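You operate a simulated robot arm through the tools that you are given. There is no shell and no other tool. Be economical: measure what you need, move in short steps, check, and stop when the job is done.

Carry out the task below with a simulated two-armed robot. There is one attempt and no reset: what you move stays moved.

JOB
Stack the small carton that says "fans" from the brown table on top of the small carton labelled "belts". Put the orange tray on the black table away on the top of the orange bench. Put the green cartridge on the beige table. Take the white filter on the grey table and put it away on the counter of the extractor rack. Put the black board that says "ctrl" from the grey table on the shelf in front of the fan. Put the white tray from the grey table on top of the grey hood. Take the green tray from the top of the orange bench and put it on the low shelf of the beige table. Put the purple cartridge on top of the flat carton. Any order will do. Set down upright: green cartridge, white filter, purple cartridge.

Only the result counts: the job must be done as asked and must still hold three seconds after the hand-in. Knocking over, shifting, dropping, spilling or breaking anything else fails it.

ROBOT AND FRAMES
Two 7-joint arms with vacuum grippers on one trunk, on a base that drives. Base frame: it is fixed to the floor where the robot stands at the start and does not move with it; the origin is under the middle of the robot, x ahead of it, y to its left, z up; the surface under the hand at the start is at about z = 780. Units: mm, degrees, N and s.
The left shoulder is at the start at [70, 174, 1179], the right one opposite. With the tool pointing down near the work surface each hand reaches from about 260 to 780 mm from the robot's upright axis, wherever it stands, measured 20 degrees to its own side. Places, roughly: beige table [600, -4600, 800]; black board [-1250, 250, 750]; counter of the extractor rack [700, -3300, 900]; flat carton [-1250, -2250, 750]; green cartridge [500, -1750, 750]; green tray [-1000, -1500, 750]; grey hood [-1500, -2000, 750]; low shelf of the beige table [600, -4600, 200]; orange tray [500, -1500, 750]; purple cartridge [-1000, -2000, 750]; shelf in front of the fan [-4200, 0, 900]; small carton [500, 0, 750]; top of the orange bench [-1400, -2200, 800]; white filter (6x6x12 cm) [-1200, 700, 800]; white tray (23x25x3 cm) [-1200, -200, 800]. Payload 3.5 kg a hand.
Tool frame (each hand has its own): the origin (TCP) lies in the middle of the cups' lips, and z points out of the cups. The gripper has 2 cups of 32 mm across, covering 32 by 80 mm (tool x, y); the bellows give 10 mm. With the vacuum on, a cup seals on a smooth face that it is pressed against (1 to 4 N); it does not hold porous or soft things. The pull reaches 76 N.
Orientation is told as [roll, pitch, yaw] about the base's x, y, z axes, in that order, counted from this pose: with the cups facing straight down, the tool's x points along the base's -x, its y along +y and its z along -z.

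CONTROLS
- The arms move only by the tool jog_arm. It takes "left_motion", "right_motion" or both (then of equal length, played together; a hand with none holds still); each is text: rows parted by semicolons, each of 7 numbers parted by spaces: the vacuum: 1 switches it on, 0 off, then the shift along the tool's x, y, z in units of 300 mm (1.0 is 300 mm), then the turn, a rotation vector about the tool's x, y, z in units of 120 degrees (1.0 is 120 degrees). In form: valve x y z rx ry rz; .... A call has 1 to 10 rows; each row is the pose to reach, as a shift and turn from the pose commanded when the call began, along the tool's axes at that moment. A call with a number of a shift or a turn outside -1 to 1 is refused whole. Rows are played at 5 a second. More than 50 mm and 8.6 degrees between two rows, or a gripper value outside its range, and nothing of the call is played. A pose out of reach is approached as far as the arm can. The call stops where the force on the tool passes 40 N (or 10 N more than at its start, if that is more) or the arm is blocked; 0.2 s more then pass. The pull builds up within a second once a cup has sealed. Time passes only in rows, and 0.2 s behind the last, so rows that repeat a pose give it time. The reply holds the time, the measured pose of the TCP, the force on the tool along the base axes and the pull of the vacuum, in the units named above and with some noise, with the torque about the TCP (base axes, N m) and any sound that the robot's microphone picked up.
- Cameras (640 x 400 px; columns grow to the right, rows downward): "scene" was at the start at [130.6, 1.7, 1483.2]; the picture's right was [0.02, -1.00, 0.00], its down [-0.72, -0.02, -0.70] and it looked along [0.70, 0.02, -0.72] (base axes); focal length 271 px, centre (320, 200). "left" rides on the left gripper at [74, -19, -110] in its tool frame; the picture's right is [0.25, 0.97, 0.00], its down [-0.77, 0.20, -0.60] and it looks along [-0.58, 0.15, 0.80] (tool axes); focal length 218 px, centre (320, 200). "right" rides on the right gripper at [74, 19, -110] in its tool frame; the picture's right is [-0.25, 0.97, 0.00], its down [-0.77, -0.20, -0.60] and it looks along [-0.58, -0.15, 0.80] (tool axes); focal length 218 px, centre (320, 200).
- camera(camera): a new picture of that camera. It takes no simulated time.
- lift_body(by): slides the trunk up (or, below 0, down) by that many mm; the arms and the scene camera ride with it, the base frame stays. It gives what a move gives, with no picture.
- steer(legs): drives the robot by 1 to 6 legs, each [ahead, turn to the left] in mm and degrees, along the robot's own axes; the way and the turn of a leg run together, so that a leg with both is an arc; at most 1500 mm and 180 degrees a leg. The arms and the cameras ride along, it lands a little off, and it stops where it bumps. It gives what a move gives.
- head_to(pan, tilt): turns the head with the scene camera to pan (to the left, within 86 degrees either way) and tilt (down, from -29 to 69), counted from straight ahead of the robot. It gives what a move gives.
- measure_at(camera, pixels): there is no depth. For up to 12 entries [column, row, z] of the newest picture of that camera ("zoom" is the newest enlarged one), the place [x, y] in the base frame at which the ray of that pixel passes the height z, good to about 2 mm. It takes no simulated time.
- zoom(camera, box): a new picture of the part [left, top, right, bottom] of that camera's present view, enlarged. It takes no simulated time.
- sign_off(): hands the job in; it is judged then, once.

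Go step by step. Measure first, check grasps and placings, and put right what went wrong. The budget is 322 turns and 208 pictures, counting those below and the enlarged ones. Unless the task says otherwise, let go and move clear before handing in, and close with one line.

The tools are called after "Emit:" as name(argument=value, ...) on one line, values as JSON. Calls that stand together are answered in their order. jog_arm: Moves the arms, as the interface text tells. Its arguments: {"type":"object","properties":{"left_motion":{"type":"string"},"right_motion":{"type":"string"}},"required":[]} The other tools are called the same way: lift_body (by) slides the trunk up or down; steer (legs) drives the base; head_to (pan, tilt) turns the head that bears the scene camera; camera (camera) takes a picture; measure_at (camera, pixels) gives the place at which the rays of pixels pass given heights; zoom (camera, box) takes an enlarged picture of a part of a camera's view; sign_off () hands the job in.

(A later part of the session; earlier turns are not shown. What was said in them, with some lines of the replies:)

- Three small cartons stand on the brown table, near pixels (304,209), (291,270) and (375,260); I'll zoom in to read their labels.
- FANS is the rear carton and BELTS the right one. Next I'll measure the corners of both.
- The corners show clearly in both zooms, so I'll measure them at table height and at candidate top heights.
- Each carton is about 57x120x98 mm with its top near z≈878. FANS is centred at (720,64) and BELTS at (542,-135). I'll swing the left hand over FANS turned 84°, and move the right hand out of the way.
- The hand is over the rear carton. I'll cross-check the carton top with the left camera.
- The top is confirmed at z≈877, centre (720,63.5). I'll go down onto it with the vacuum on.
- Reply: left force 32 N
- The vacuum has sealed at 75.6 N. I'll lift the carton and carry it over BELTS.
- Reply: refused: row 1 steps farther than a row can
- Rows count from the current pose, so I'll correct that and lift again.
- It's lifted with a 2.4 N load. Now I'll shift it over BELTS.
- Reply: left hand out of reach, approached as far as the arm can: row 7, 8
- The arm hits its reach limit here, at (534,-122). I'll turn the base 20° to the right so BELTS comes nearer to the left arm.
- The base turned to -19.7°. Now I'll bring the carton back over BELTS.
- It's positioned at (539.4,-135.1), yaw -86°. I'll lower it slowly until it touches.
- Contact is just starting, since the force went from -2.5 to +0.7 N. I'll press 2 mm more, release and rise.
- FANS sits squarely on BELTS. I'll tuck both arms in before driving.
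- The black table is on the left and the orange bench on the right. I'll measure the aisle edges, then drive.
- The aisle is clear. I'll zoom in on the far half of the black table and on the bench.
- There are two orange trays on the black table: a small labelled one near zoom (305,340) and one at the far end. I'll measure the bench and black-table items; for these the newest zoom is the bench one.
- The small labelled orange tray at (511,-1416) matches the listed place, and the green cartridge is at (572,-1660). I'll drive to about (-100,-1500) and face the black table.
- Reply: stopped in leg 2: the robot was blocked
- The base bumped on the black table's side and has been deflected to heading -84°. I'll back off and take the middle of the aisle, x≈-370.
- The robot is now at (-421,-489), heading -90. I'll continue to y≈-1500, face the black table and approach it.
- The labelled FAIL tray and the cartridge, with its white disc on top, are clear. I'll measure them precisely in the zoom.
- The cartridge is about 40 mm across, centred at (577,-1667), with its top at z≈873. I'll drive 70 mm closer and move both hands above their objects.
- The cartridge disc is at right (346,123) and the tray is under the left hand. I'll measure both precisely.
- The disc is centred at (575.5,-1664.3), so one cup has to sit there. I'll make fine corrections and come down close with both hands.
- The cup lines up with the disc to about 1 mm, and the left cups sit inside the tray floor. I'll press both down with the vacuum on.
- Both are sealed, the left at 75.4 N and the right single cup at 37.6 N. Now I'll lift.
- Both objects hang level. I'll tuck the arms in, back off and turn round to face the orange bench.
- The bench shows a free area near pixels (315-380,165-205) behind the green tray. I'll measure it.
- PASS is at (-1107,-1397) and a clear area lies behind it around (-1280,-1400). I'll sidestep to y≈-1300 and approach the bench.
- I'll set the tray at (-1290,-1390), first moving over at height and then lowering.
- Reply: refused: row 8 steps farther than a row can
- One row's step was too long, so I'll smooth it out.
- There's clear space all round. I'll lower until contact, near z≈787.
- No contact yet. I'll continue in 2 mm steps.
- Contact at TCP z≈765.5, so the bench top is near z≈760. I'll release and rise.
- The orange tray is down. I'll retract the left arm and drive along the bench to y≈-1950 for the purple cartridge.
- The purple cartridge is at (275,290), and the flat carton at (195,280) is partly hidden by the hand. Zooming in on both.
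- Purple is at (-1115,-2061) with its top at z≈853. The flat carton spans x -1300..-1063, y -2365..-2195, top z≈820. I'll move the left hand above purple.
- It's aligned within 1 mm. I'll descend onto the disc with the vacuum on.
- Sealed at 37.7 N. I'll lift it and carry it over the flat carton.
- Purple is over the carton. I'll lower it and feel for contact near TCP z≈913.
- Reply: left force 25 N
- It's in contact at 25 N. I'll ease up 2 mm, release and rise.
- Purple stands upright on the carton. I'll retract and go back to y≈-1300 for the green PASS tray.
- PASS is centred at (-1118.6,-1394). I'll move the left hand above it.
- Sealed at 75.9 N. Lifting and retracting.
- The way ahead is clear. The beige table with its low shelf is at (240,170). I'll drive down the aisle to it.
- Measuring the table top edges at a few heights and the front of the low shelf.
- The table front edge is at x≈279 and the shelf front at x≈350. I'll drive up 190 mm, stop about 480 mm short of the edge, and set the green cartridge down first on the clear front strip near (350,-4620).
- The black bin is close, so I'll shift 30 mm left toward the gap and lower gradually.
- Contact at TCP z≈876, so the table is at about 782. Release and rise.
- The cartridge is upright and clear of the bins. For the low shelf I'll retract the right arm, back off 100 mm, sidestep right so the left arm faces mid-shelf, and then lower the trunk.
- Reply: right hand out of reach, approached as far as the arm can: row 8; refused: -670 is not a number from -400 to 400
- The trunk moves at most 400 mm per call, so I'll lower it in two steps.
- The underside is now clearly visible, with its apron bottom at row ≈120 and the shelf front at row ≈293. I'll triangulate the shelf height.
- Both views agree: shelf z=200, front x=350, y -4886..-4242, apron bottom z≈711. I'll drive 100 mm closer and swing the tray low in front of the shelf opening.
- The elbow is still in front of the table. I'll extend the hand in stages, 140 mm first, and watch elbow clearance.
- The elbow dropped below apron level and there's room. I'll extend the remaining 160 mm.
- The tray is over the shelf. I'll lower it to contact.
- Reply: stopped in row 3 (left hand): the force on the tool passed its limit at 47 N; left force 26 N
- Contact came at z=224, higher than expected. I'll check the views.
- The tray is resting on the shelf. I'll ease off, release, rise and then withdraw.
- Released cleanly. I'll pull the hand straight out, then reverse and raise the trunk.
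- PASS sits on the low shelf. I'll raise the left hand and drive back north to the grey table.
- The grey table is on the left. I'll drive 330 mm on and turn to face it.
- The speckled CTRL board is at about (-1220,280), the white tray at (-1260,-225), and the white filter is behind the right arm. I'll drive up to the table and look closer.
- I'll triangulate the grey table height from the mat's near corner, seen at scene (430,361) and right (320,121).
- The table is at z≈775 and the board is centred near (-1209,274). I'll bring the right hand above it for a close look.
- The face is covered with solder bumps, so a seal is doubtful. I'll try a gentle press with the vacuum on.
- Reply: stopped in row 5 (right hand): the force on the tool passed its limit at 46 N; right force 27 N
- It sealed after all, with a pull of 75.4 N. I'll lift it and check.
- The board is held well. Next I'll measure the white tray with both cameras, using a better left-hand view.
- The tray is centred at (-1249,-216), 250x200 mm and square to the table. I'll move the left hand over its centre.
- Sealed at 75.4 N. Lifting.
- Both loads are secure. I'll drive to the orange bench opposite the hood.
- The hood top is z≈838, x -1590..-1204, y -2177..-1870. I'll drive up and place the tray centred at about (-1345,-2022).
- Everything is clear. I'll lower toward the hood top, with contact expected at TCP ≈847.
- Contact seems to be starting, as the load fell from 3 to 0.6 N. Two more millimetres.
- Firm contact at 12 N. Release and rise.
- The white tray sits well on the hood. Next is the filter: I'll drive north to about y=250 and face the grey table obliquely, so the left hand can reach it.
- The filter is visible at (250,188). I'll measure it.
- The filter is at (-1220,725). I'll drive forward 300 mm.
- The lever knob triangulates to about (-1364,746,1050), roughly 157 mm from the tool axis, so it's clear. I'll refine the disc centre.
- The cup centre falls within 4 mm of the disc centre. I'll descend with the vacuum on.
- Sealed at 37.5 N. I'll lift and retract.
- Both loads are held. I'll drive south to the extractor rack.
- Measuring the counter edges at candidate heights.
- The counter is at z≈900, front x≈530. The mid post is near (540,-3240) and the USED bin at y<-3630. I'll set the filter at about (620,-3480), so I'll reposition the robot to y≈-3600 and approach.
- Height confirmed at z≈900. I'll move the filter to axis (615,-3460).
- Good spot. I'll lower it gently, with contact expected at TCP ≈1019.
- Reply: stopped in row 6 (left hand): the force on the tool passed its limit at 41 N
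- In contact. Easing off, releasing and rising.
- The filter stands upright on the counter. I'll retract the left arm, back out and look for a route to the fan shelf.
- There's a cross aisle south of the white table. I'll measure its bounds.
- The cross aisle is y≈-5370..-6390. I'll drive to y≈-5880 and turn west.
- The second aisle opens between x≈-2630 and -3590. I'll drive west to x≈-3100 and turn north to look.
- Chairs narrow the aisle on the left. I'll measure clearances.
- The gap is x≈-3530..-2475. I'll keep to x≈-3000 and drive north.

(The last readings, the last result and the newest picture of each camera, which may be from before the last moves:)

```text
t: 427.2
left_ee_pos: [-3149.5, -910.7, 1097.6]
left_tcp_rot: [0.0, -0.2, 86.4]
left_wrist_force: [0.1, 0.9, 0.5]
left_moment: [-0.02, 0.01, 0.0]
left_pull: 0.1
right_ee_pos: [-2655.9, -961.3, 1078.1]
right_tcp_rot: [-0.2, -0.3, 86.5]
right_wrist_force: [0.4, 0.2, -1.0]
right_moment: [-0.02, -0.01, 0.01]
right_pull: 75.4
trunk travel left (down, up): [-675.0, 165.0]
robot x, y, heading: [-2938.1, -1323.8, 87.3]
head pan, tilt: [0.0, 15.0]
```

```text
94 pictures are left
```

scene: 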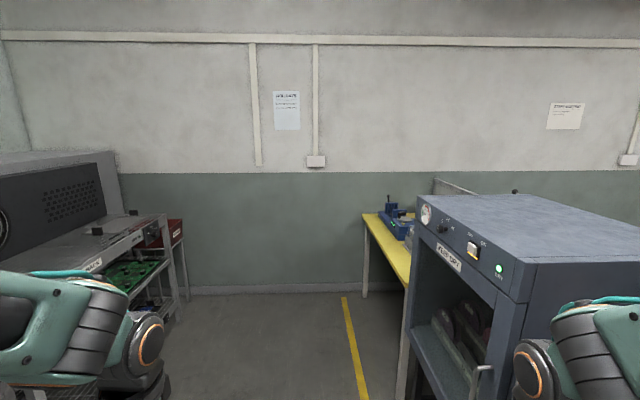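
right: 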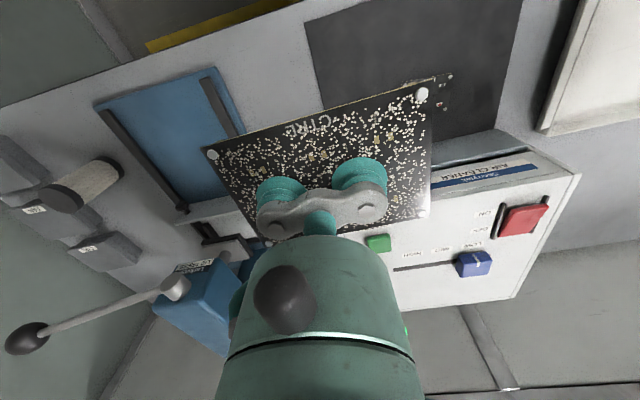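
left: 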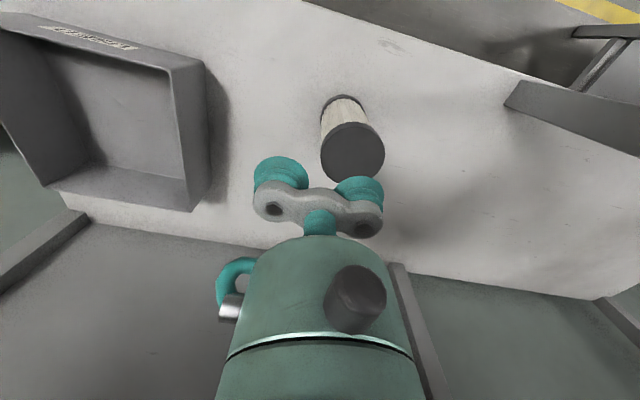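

The fan unit and its shelf are on the left. I'll drive on about 1100 mm and turn to face it.

Emit:
steer(legs=[[1100, 2.7], [0, 90]])

Emit:
head_to(pan=0, tilt=30)

Emit:
camera(camera="scene")

```text
t: 436.7
left_ee_pos: [-3317.2, -468.5, 1096.3]
left_tcp_rot: [0.0, -0.2, 179.5]
left_wrist_force: [-0.5, 0.5, -0.4]
left_moment: [0.01, 0.02, -0.01]
left_pull: 0.0
right_ee_pos: [-3293.0, 27.3, 1078.0]
right_tcp_rot: [-0.4, -0.4, 179.6]
right_wrist_force: [-0.3, -0.4, -0.7]
right_moment: [0.05, 0.01, 0.0]
right_pull: 75.4
trunk travel left (down, up): [-675.0, 165.0]
robot x, y, heading: [-2907.9, -234.1, -179.8]
head pan, tilt: [0.0, 15.0]
```

```text
t: 437.4
left_ee_pos: [-3317.0, -467.2, 1096.5]
left_tcp_rot: [0.0, -0.3, 179.5]
left_wrist_force: [0.4, 0.0, -0.6]
left_moment: [-0.02, 0.0, 0.01]
left_pull: 0.1
right_ee_pos: [-3292.1, 27.3, 1078.5]
right_tcp_rot: [-0.3, -0.4, 179.5]
right_wrist_force: [-0.5, 0.1, -0.9]
right_moment: [-0.02, 0.02, -0.03]
right_pull: 75.6
trunk travel left (down, up): [-675.0, 165.0]
robot x, y, heading: [-2909.4, -235.9, -180.0]
head pan, tilt: [0.0, 30.0]
```

```text
93 pictures are left
```

scene: 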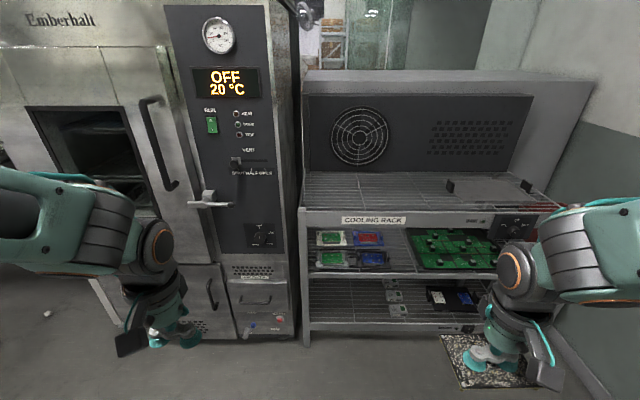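

The cooling rack's top shelf lies in front of the fan, around pixels (310-550,172-208). Zooming in.

Emit:
zoom(camera="scene", box=[290, 90, 570, 270])

Emit:
measure_at(camera="scene", pixels=[[302, 208, 900], [560, 208, 900], [306, 172, 900], [506, 178, 900], [360, 190, 900], [305, 328, 0], [450, 190, 900], [302, 208, 880]])

```text
2.22 times, centred on (430, 180) of scene
```

zoom: 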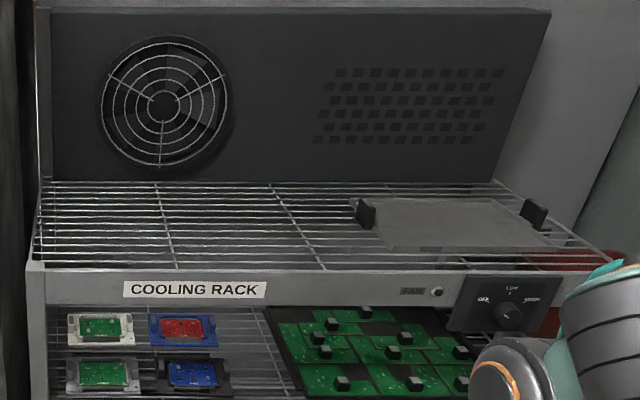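

```text
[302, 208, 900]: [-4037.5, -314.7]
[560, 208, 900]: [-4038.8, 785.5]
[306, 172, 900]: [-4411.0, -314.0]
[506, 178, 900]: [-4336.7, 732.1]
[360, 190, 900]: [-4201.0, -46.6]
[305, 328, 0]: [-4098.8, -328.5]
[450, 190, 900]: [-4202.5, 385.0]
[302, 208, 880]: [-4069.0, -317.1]
```

I'll place the board at about (-4195,-45) in front of the fan. First I'll pull the left hand back from the oven side, then drive closer.

Emit:
jog_arm(left_motion="0 0.08 -0.02 0 0 0 0; 0 0.16 -0.04 0 0 0 0; 0 0.24 -0.06 0 0 0 0; 0 0.3 -0.08 0 0 0 0")

Emit:
steer(legs=[[560, 0]])

Emit:
camera(camera="scene")

```text
t: 438.4
left_ee_pos: [-3230.5, -445.9, 1099.3]
left_tcp_rot: [0.0, -0.1, 179.5]
left_wrist_force: [-0.8, -0.6, -0.3]
left_moment: [-0.04, -0.02, 0.0]
left_pull: 0.1
left hand out of reach, approached as far as the arm can: row 4
right_ee_pos: [-3291.7, 27.0, 1078.9]
right_tcp_rot: [-0.4, -0.4, 179.5]
right_wrist_force: [0.0, 0.8, -0.3]
right_moment: [0.01, 0.01, -0.01]
right_pull: 75.6
trunk travel left (down, up): [-675.0, 165.0]
robot x, y, heading: [-2909.7, -235.5, -179.7]
head pan, tilt: [0.0, 30.0]
```

```text
t: 441.7
left_ee_pos: [-3790.4, -444.6, 1098.2]
left_tcp_rot: [0.0, -0.1, 179.4]
left_wrist_force: [-0.4, -0.7, -0.1]
left_moment: [-0.03, 0.0, 0.02]
left_pull: 0.0
right_ee_pos: [-3851.7, 28.3, 1078.2]
right_tcp_rot: [-0.4, -0.3, 179.3]
right_wrist_force: [-0.9, -0.6, 0.0]
right_moment: [-0.03, -0.04, 0.0]
right_pull: 75.6
trunk travel left (down, up): [-675.0, 165.0]
robot x, y, heading: [-3469.9, -234.5, -179.9]
head pan, tilt: [0.0, 30.0]
```

```text
91 pictures are left
```

scene: 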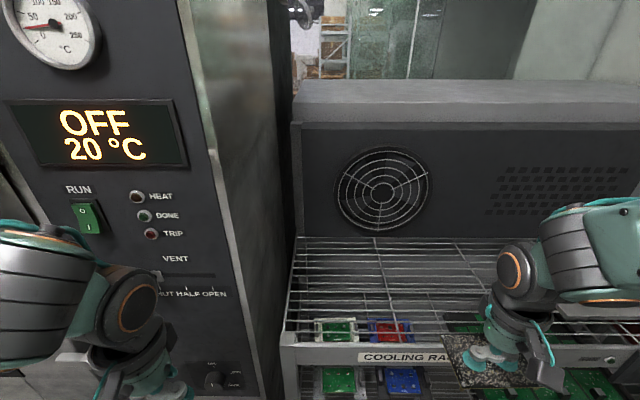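

Emit:
measure_at(camera="scene", pixels=[[285, 343, 900], [285, 343, 880], [285, 343, 920], [296, 237, 900], [380, 238, 900], [370, 290, 900], [335, 238, 900], [430, 238, 900]])

Emit:
zoom(camera="scene", box=[270, 220, 510, 400])

```text
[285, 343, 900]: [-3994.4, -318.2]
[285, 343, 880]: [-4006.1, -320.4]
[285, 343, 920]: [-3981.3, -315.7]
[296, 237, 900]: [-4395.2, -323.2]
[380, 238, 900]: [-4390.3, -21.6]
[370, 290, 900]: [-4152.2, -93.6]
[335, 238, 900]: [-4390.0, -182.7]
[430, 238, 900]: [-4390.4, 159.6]
```

```text
2.22 times, centred on (390, 310) of scene
```

zoom: 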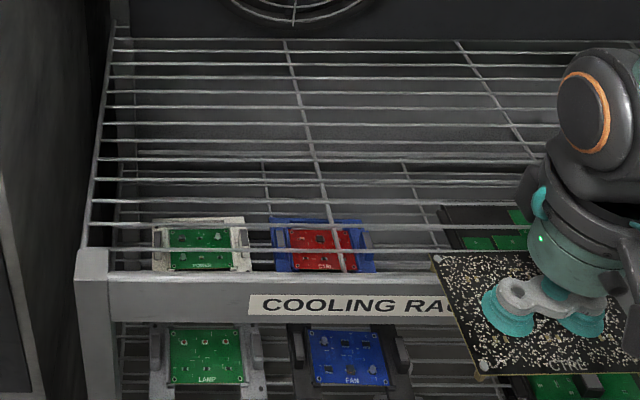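

The shelf wires run along y at roughly z≈915-945. I'll bring the board over (-4170,-40) in two moves.

Emit:
jog_arm(right_motion="1 -0.06 0.02 0 0 0 0; 1 -0.14 0.04 0 0 0 0; 1 -0.23 0.06 0 0 0 0; 1 -0.32 0.08 0 0 0 0; 1 -0.41 0.1 0 0 0 0; 1 -0.5 0.13 0 0 0 0; 1 -0.6 0.16 0 0 0 0; 1 -0.7 0.19 0 0 0 0; 1 -0.8 0.21 0 0 0 0")

Emit:
jog_arm(right_motion="1 -0.08 0.01 0.05 0 0 0; 1 -0.17 0.02 0.12 0 0 0; 1 -0.25 0.02 0.2 0 0 0; 1 -0.26 0.02 0.27 0 0 0; 1 -0.26 0.02 0.27 0 0 0")

Emit:
camera(camera="scene")

Emit:
camera(camera="right")

```text
t: 443.7
left_ee_pos: [-3791.4, -444.0, 1098.1]
left_tcp_rot: [0.0, 0.1, 179.4]
left_wrist_force: [-0.4, -0.6, -0.2]
left_moment: [0.0, -0.01, 0.0]
left_pull: 0.0
right_ee_pos: [-4094.7, -31.9, 1078.0]
right_tcp_rot: [-0.4, -0.3, 179.4]
right_wrist_force: [-0.5, -0.1, -0.4]
right_moment: [0.0, -0.03, 0.0]
right_pull: 75.2
trunk travel left (down, up): [-675.0, 165.0]
robot x, y, heading: [-3469.2, -238.9, -180.1]
head pan, tilt: [0.0, 30.0]
```

```text
t: 444.9
left_ee_pos: [-3790.8, -445.0, 1100.1]
left_tcp_rot: [-0.1, -0.1, 179.4]
left_wrist_force: [0.0, -0.4, 0.6]
left_moment: [-0.01, 0.01, 0.03]
left_pull: 0.0
right_ee_pos: [-4171.2, -38.4, 998.7]
right_tcp_rot: [-0.4, -0.4, 179.3]
right_wrist_force: [-0.6, 0.2, 0.1]
right_moment: [0.0, 0.02, -0.02]
right_pull: 75.3
trunk travel left (down, up): [-675.0, 165.0]
robot x, y, heading: [-3470.3, -237.0, -179.9]
head pan, tilt: [0.0, 30.0]
```

```text
89 pictures are left
```

scene: 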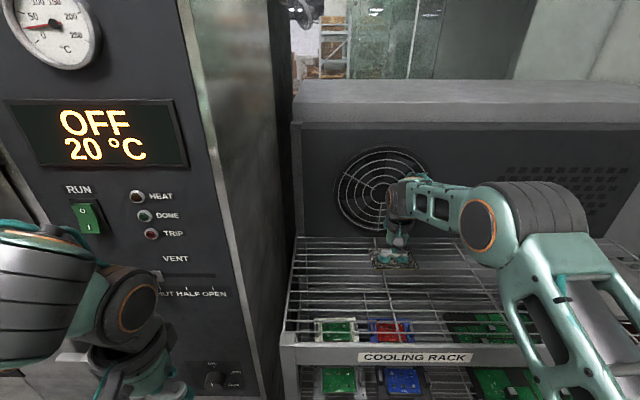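

```text
88 pictures are left
```

right: 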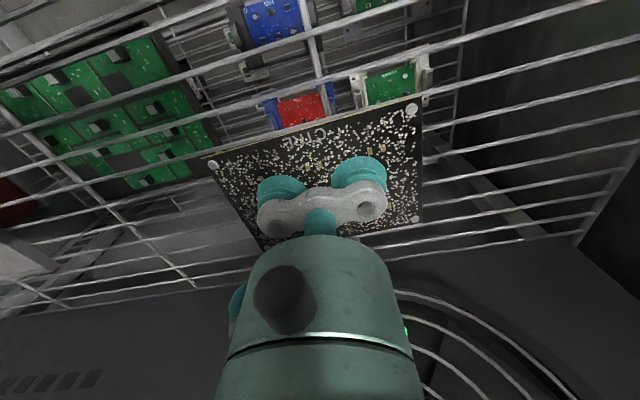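

Well positioned over the wires before the fan. I'll lower step by step.

Emit:
jog_arm(right_motion="1 0 0 0.06 0 0 0; 1 0 0 0.11 0 0 0; 1 0 0 0.13 0 0 0; 1 0 0 0.14 0 0 0; 1 0 0 0.15 0 0 0; 1 0 0 0.16 0 0 0; 1 0 0 0.17 0 0 0; 1 0 0 0.18 0 0 0; 1 0 0 0.18 0 0 0")

Emit:
camera(camera="right")

```text
t: 446.9
left_ee_pos: [-3790.2, -444.5, 1098.0]
left_tcp_rot: [0.0, -0.2, 179.3]
left_wrist_force: [-0.5, -0.3, 0.7]
left_moment: [0.0, 0.03, 0.03]
left_pull: 0.0
right_ee_pos: [-4172.8, -39.2, 945.4]
right_tcp_rot: [-0.4, -0.4, 179.4]
right_wrist_force: [0.9, 0.7, -0.5]
right_moment: [0.02, -0.05, 0.03]
right_pull: 75.1
trunk travel left (down, up): [-675.0, 165.0]
robot x, y, heading: [-3469.5, -233.2, -179.9]
head pan, tilt: [0.0, 30.0]
```

```text
87 pictures are left
```

right: 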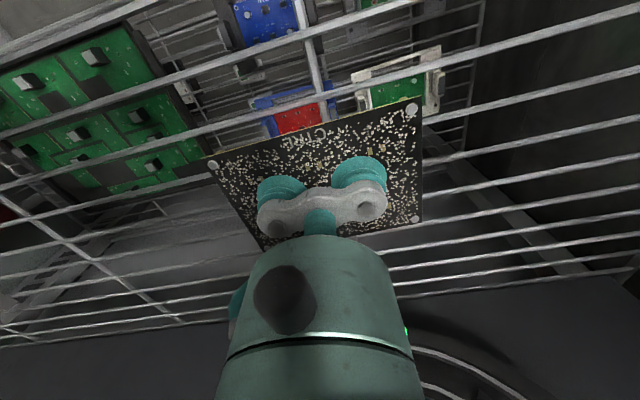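

Emit:
jog_arm(right_motion="1 0 0 0.008 0 0 0; 1 0 0 0.016 0 0 0; 1 0 0 0.024 0 0 0; 1 0 0 0.032 0 0 0; 1 0 0 0.04 0 0 0; 1 0 0 0.048 0 0 0; 1 0 0 0.048 0 0 0")

```text
t: 448.5
left_ee_pos: [-3788.8, -445.6, 1098.5]
left_tcp_rot: [0.0, -0.2, 179.3]
left_wrist_force: [0.4, 0.7, 0.6]
left_moment: [0.01, 0.01, 0.0]
left_pull: 0.0
right_ee_pos: [-4173.1, -37.6, 933.6]
right_tcp_rot: [-0.4, -0.7, 179.4]
right_wrist_force: [-8.7, 1.8, 24.6]
right_moment: [-0.48, -0.42, -0.14]
right_pull: 75.7
trunk travel left (down, up): [-675.0, 165.0]
robot x, y, heading: [-3472.1, -234.6, -180.0]
head pan, tilt: [0.0, 30.0]
```

Contact at TCP 933.6 with 25 N. I'll ease, release and look.

Emit:
jog_arm(right_motion="1 0 0 -0.005 0 0 0; 0 0 0 -0.005 0 0 0; 0 0 0 -0.005 0 0 0; 0 0 0 -0.005 0 0 0; 0 0 0 -0.01 0 0 0; 0 0 0 -0.04 0 0 0; 0 0 0 -0.12 0 0 0; 0 0 0 -0.24 0 0 0; 0 0 0 -0.36 0 0 0")

Emit:
camera(camera="right")

Emit:
zoom(camera="scene", box=[280, 180, 500, 350])

```text
t: 450.5
left_ee_pos: [-3790.6, -443.8, 1098.2]
left_tcp_rot: [0.0, 0.0, 179.4]
left_wrist_force: [-0.1, 0.2, 0.2]
left_moment: [0.01, 0.01, -0.03]
left_pull: 0.0
right_ee_pos: [-4170.4, -37.0, 1039.9]
right_tcp_rot: [-0.4, -0.5, 179.5]
right_wrist_force: [-0.6, -0.4, 0.9]
right_moment: [-0.02, 0.03, -0.01]
right_pull: 0.0
trunk travel left (down, up): [-675.0, 165.0]
robot x, y, heading: [-3467.8, -235.6, -179.7]
head pan, tilt: [0.0, 30.0]
```

```text
86 pictures are left
```

right: 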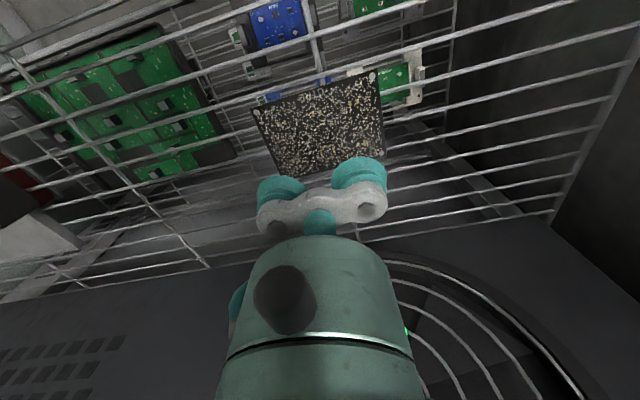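

```text
2.35 times, centred on (390, 265) of scene
```

zoom: 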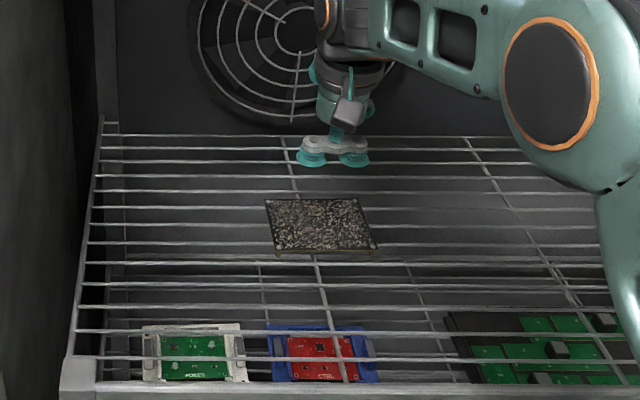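

The CTRL board lies flat on the shelf in front of the fan. I'll retract the right arm and back away.

Emit:
jog_arm(right_motion="0 0.06 0 -0.05 0 0 0; 0 0.15 0 -0.1 0 0 0; 0 0.25 -0.02 -0.12 0 0 0; 0 0.36 -0.05 -0.12 0 0 0; 0 0.48 -0.08 -0.12 0 0 0; 0 0.6 -0.11 -0.12 0 0 0; 0 0.72 -0.14 -0.12 0 0 0; 0 0.84 -0.17 -0.12 0 0 0; 0 0.95 -0.2 -0.12 0 0 0")

Emit:
steer(legs=[[-400, 0]])

Emit:
camera(camera="scene")

```text
t: 452.5
left_ee_pos: [-3789.7, -444.2, 1098.9]
left_tcp_rot: [0.0, -0.1, 179.4]
left_wrist_force: [0.0, -0.3, -0.5]
left_moment: [-0.01, 0.02, -0.02]
left_pull: 0.2
right_ee_pos: [-3885.2, 19.6, 1074.8]
right_tcp_rot: [-0.4, -0.5, 179.4]
right_wrist_force: [0.1, 0.6, -0.1]
right_moment: [0.0, 0.02, 0.01]
right_pull: 0.1
trunk travel left (down, up): [-675.0, 165.0]
robot x, y, heading: [-3469.7, -236.6, -179.9]
head pan, tilt: [0.0, 30.0]
```

```text
t: 454.9
left_ee_pos: [-3391.9, -444.3, 1098.6]
left_tcp_rot: [0.0, 0.0, 179.4]
left_wrist_force: [-0.9, -0.4, -0.2]
left_moment: [0.0, 0.03, 0.0]
left_pull: 0.1
right_ee_pos: [-3489.0, 18.8, 1072.8]
right_tcp_rot: [-0.4, -0.4, 179.5]
right_wrist_force: [0.0, -0.7, 0.1]
right_moment: [-0.02, 0.01, -0.02]
right_pull: 0.1
trunk travel left (down, up): [-675.0, 165.0]
robot x, y, heading: [-3072.9, -233.5, -180.1]
head pan, tilt: [0.0, 30.0]
```

```text
84 pictures are left
```

scene: 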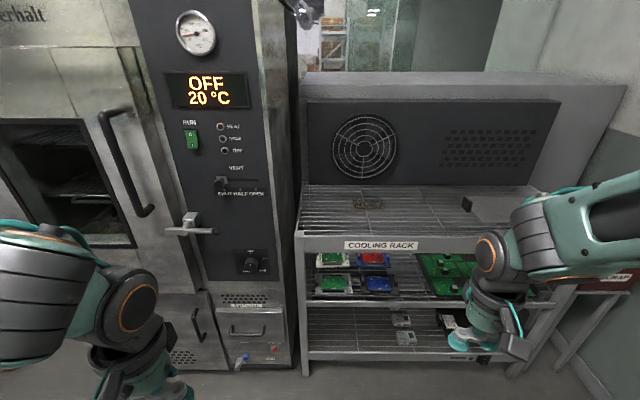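

The board sits on the cooling-rack shelf before the fan at pixel (367,203), and both hands are empty and clear. All eight placings were checked by picture after release, so I'm handing in.

Emit:
sign_off()

```text
The job is handed in.
```

All eight items are placed as asked, and I checked each one by camera after releasing it. While driving early on, the base bumped the side of the black table; nothing on it looked moved in the later pictures.
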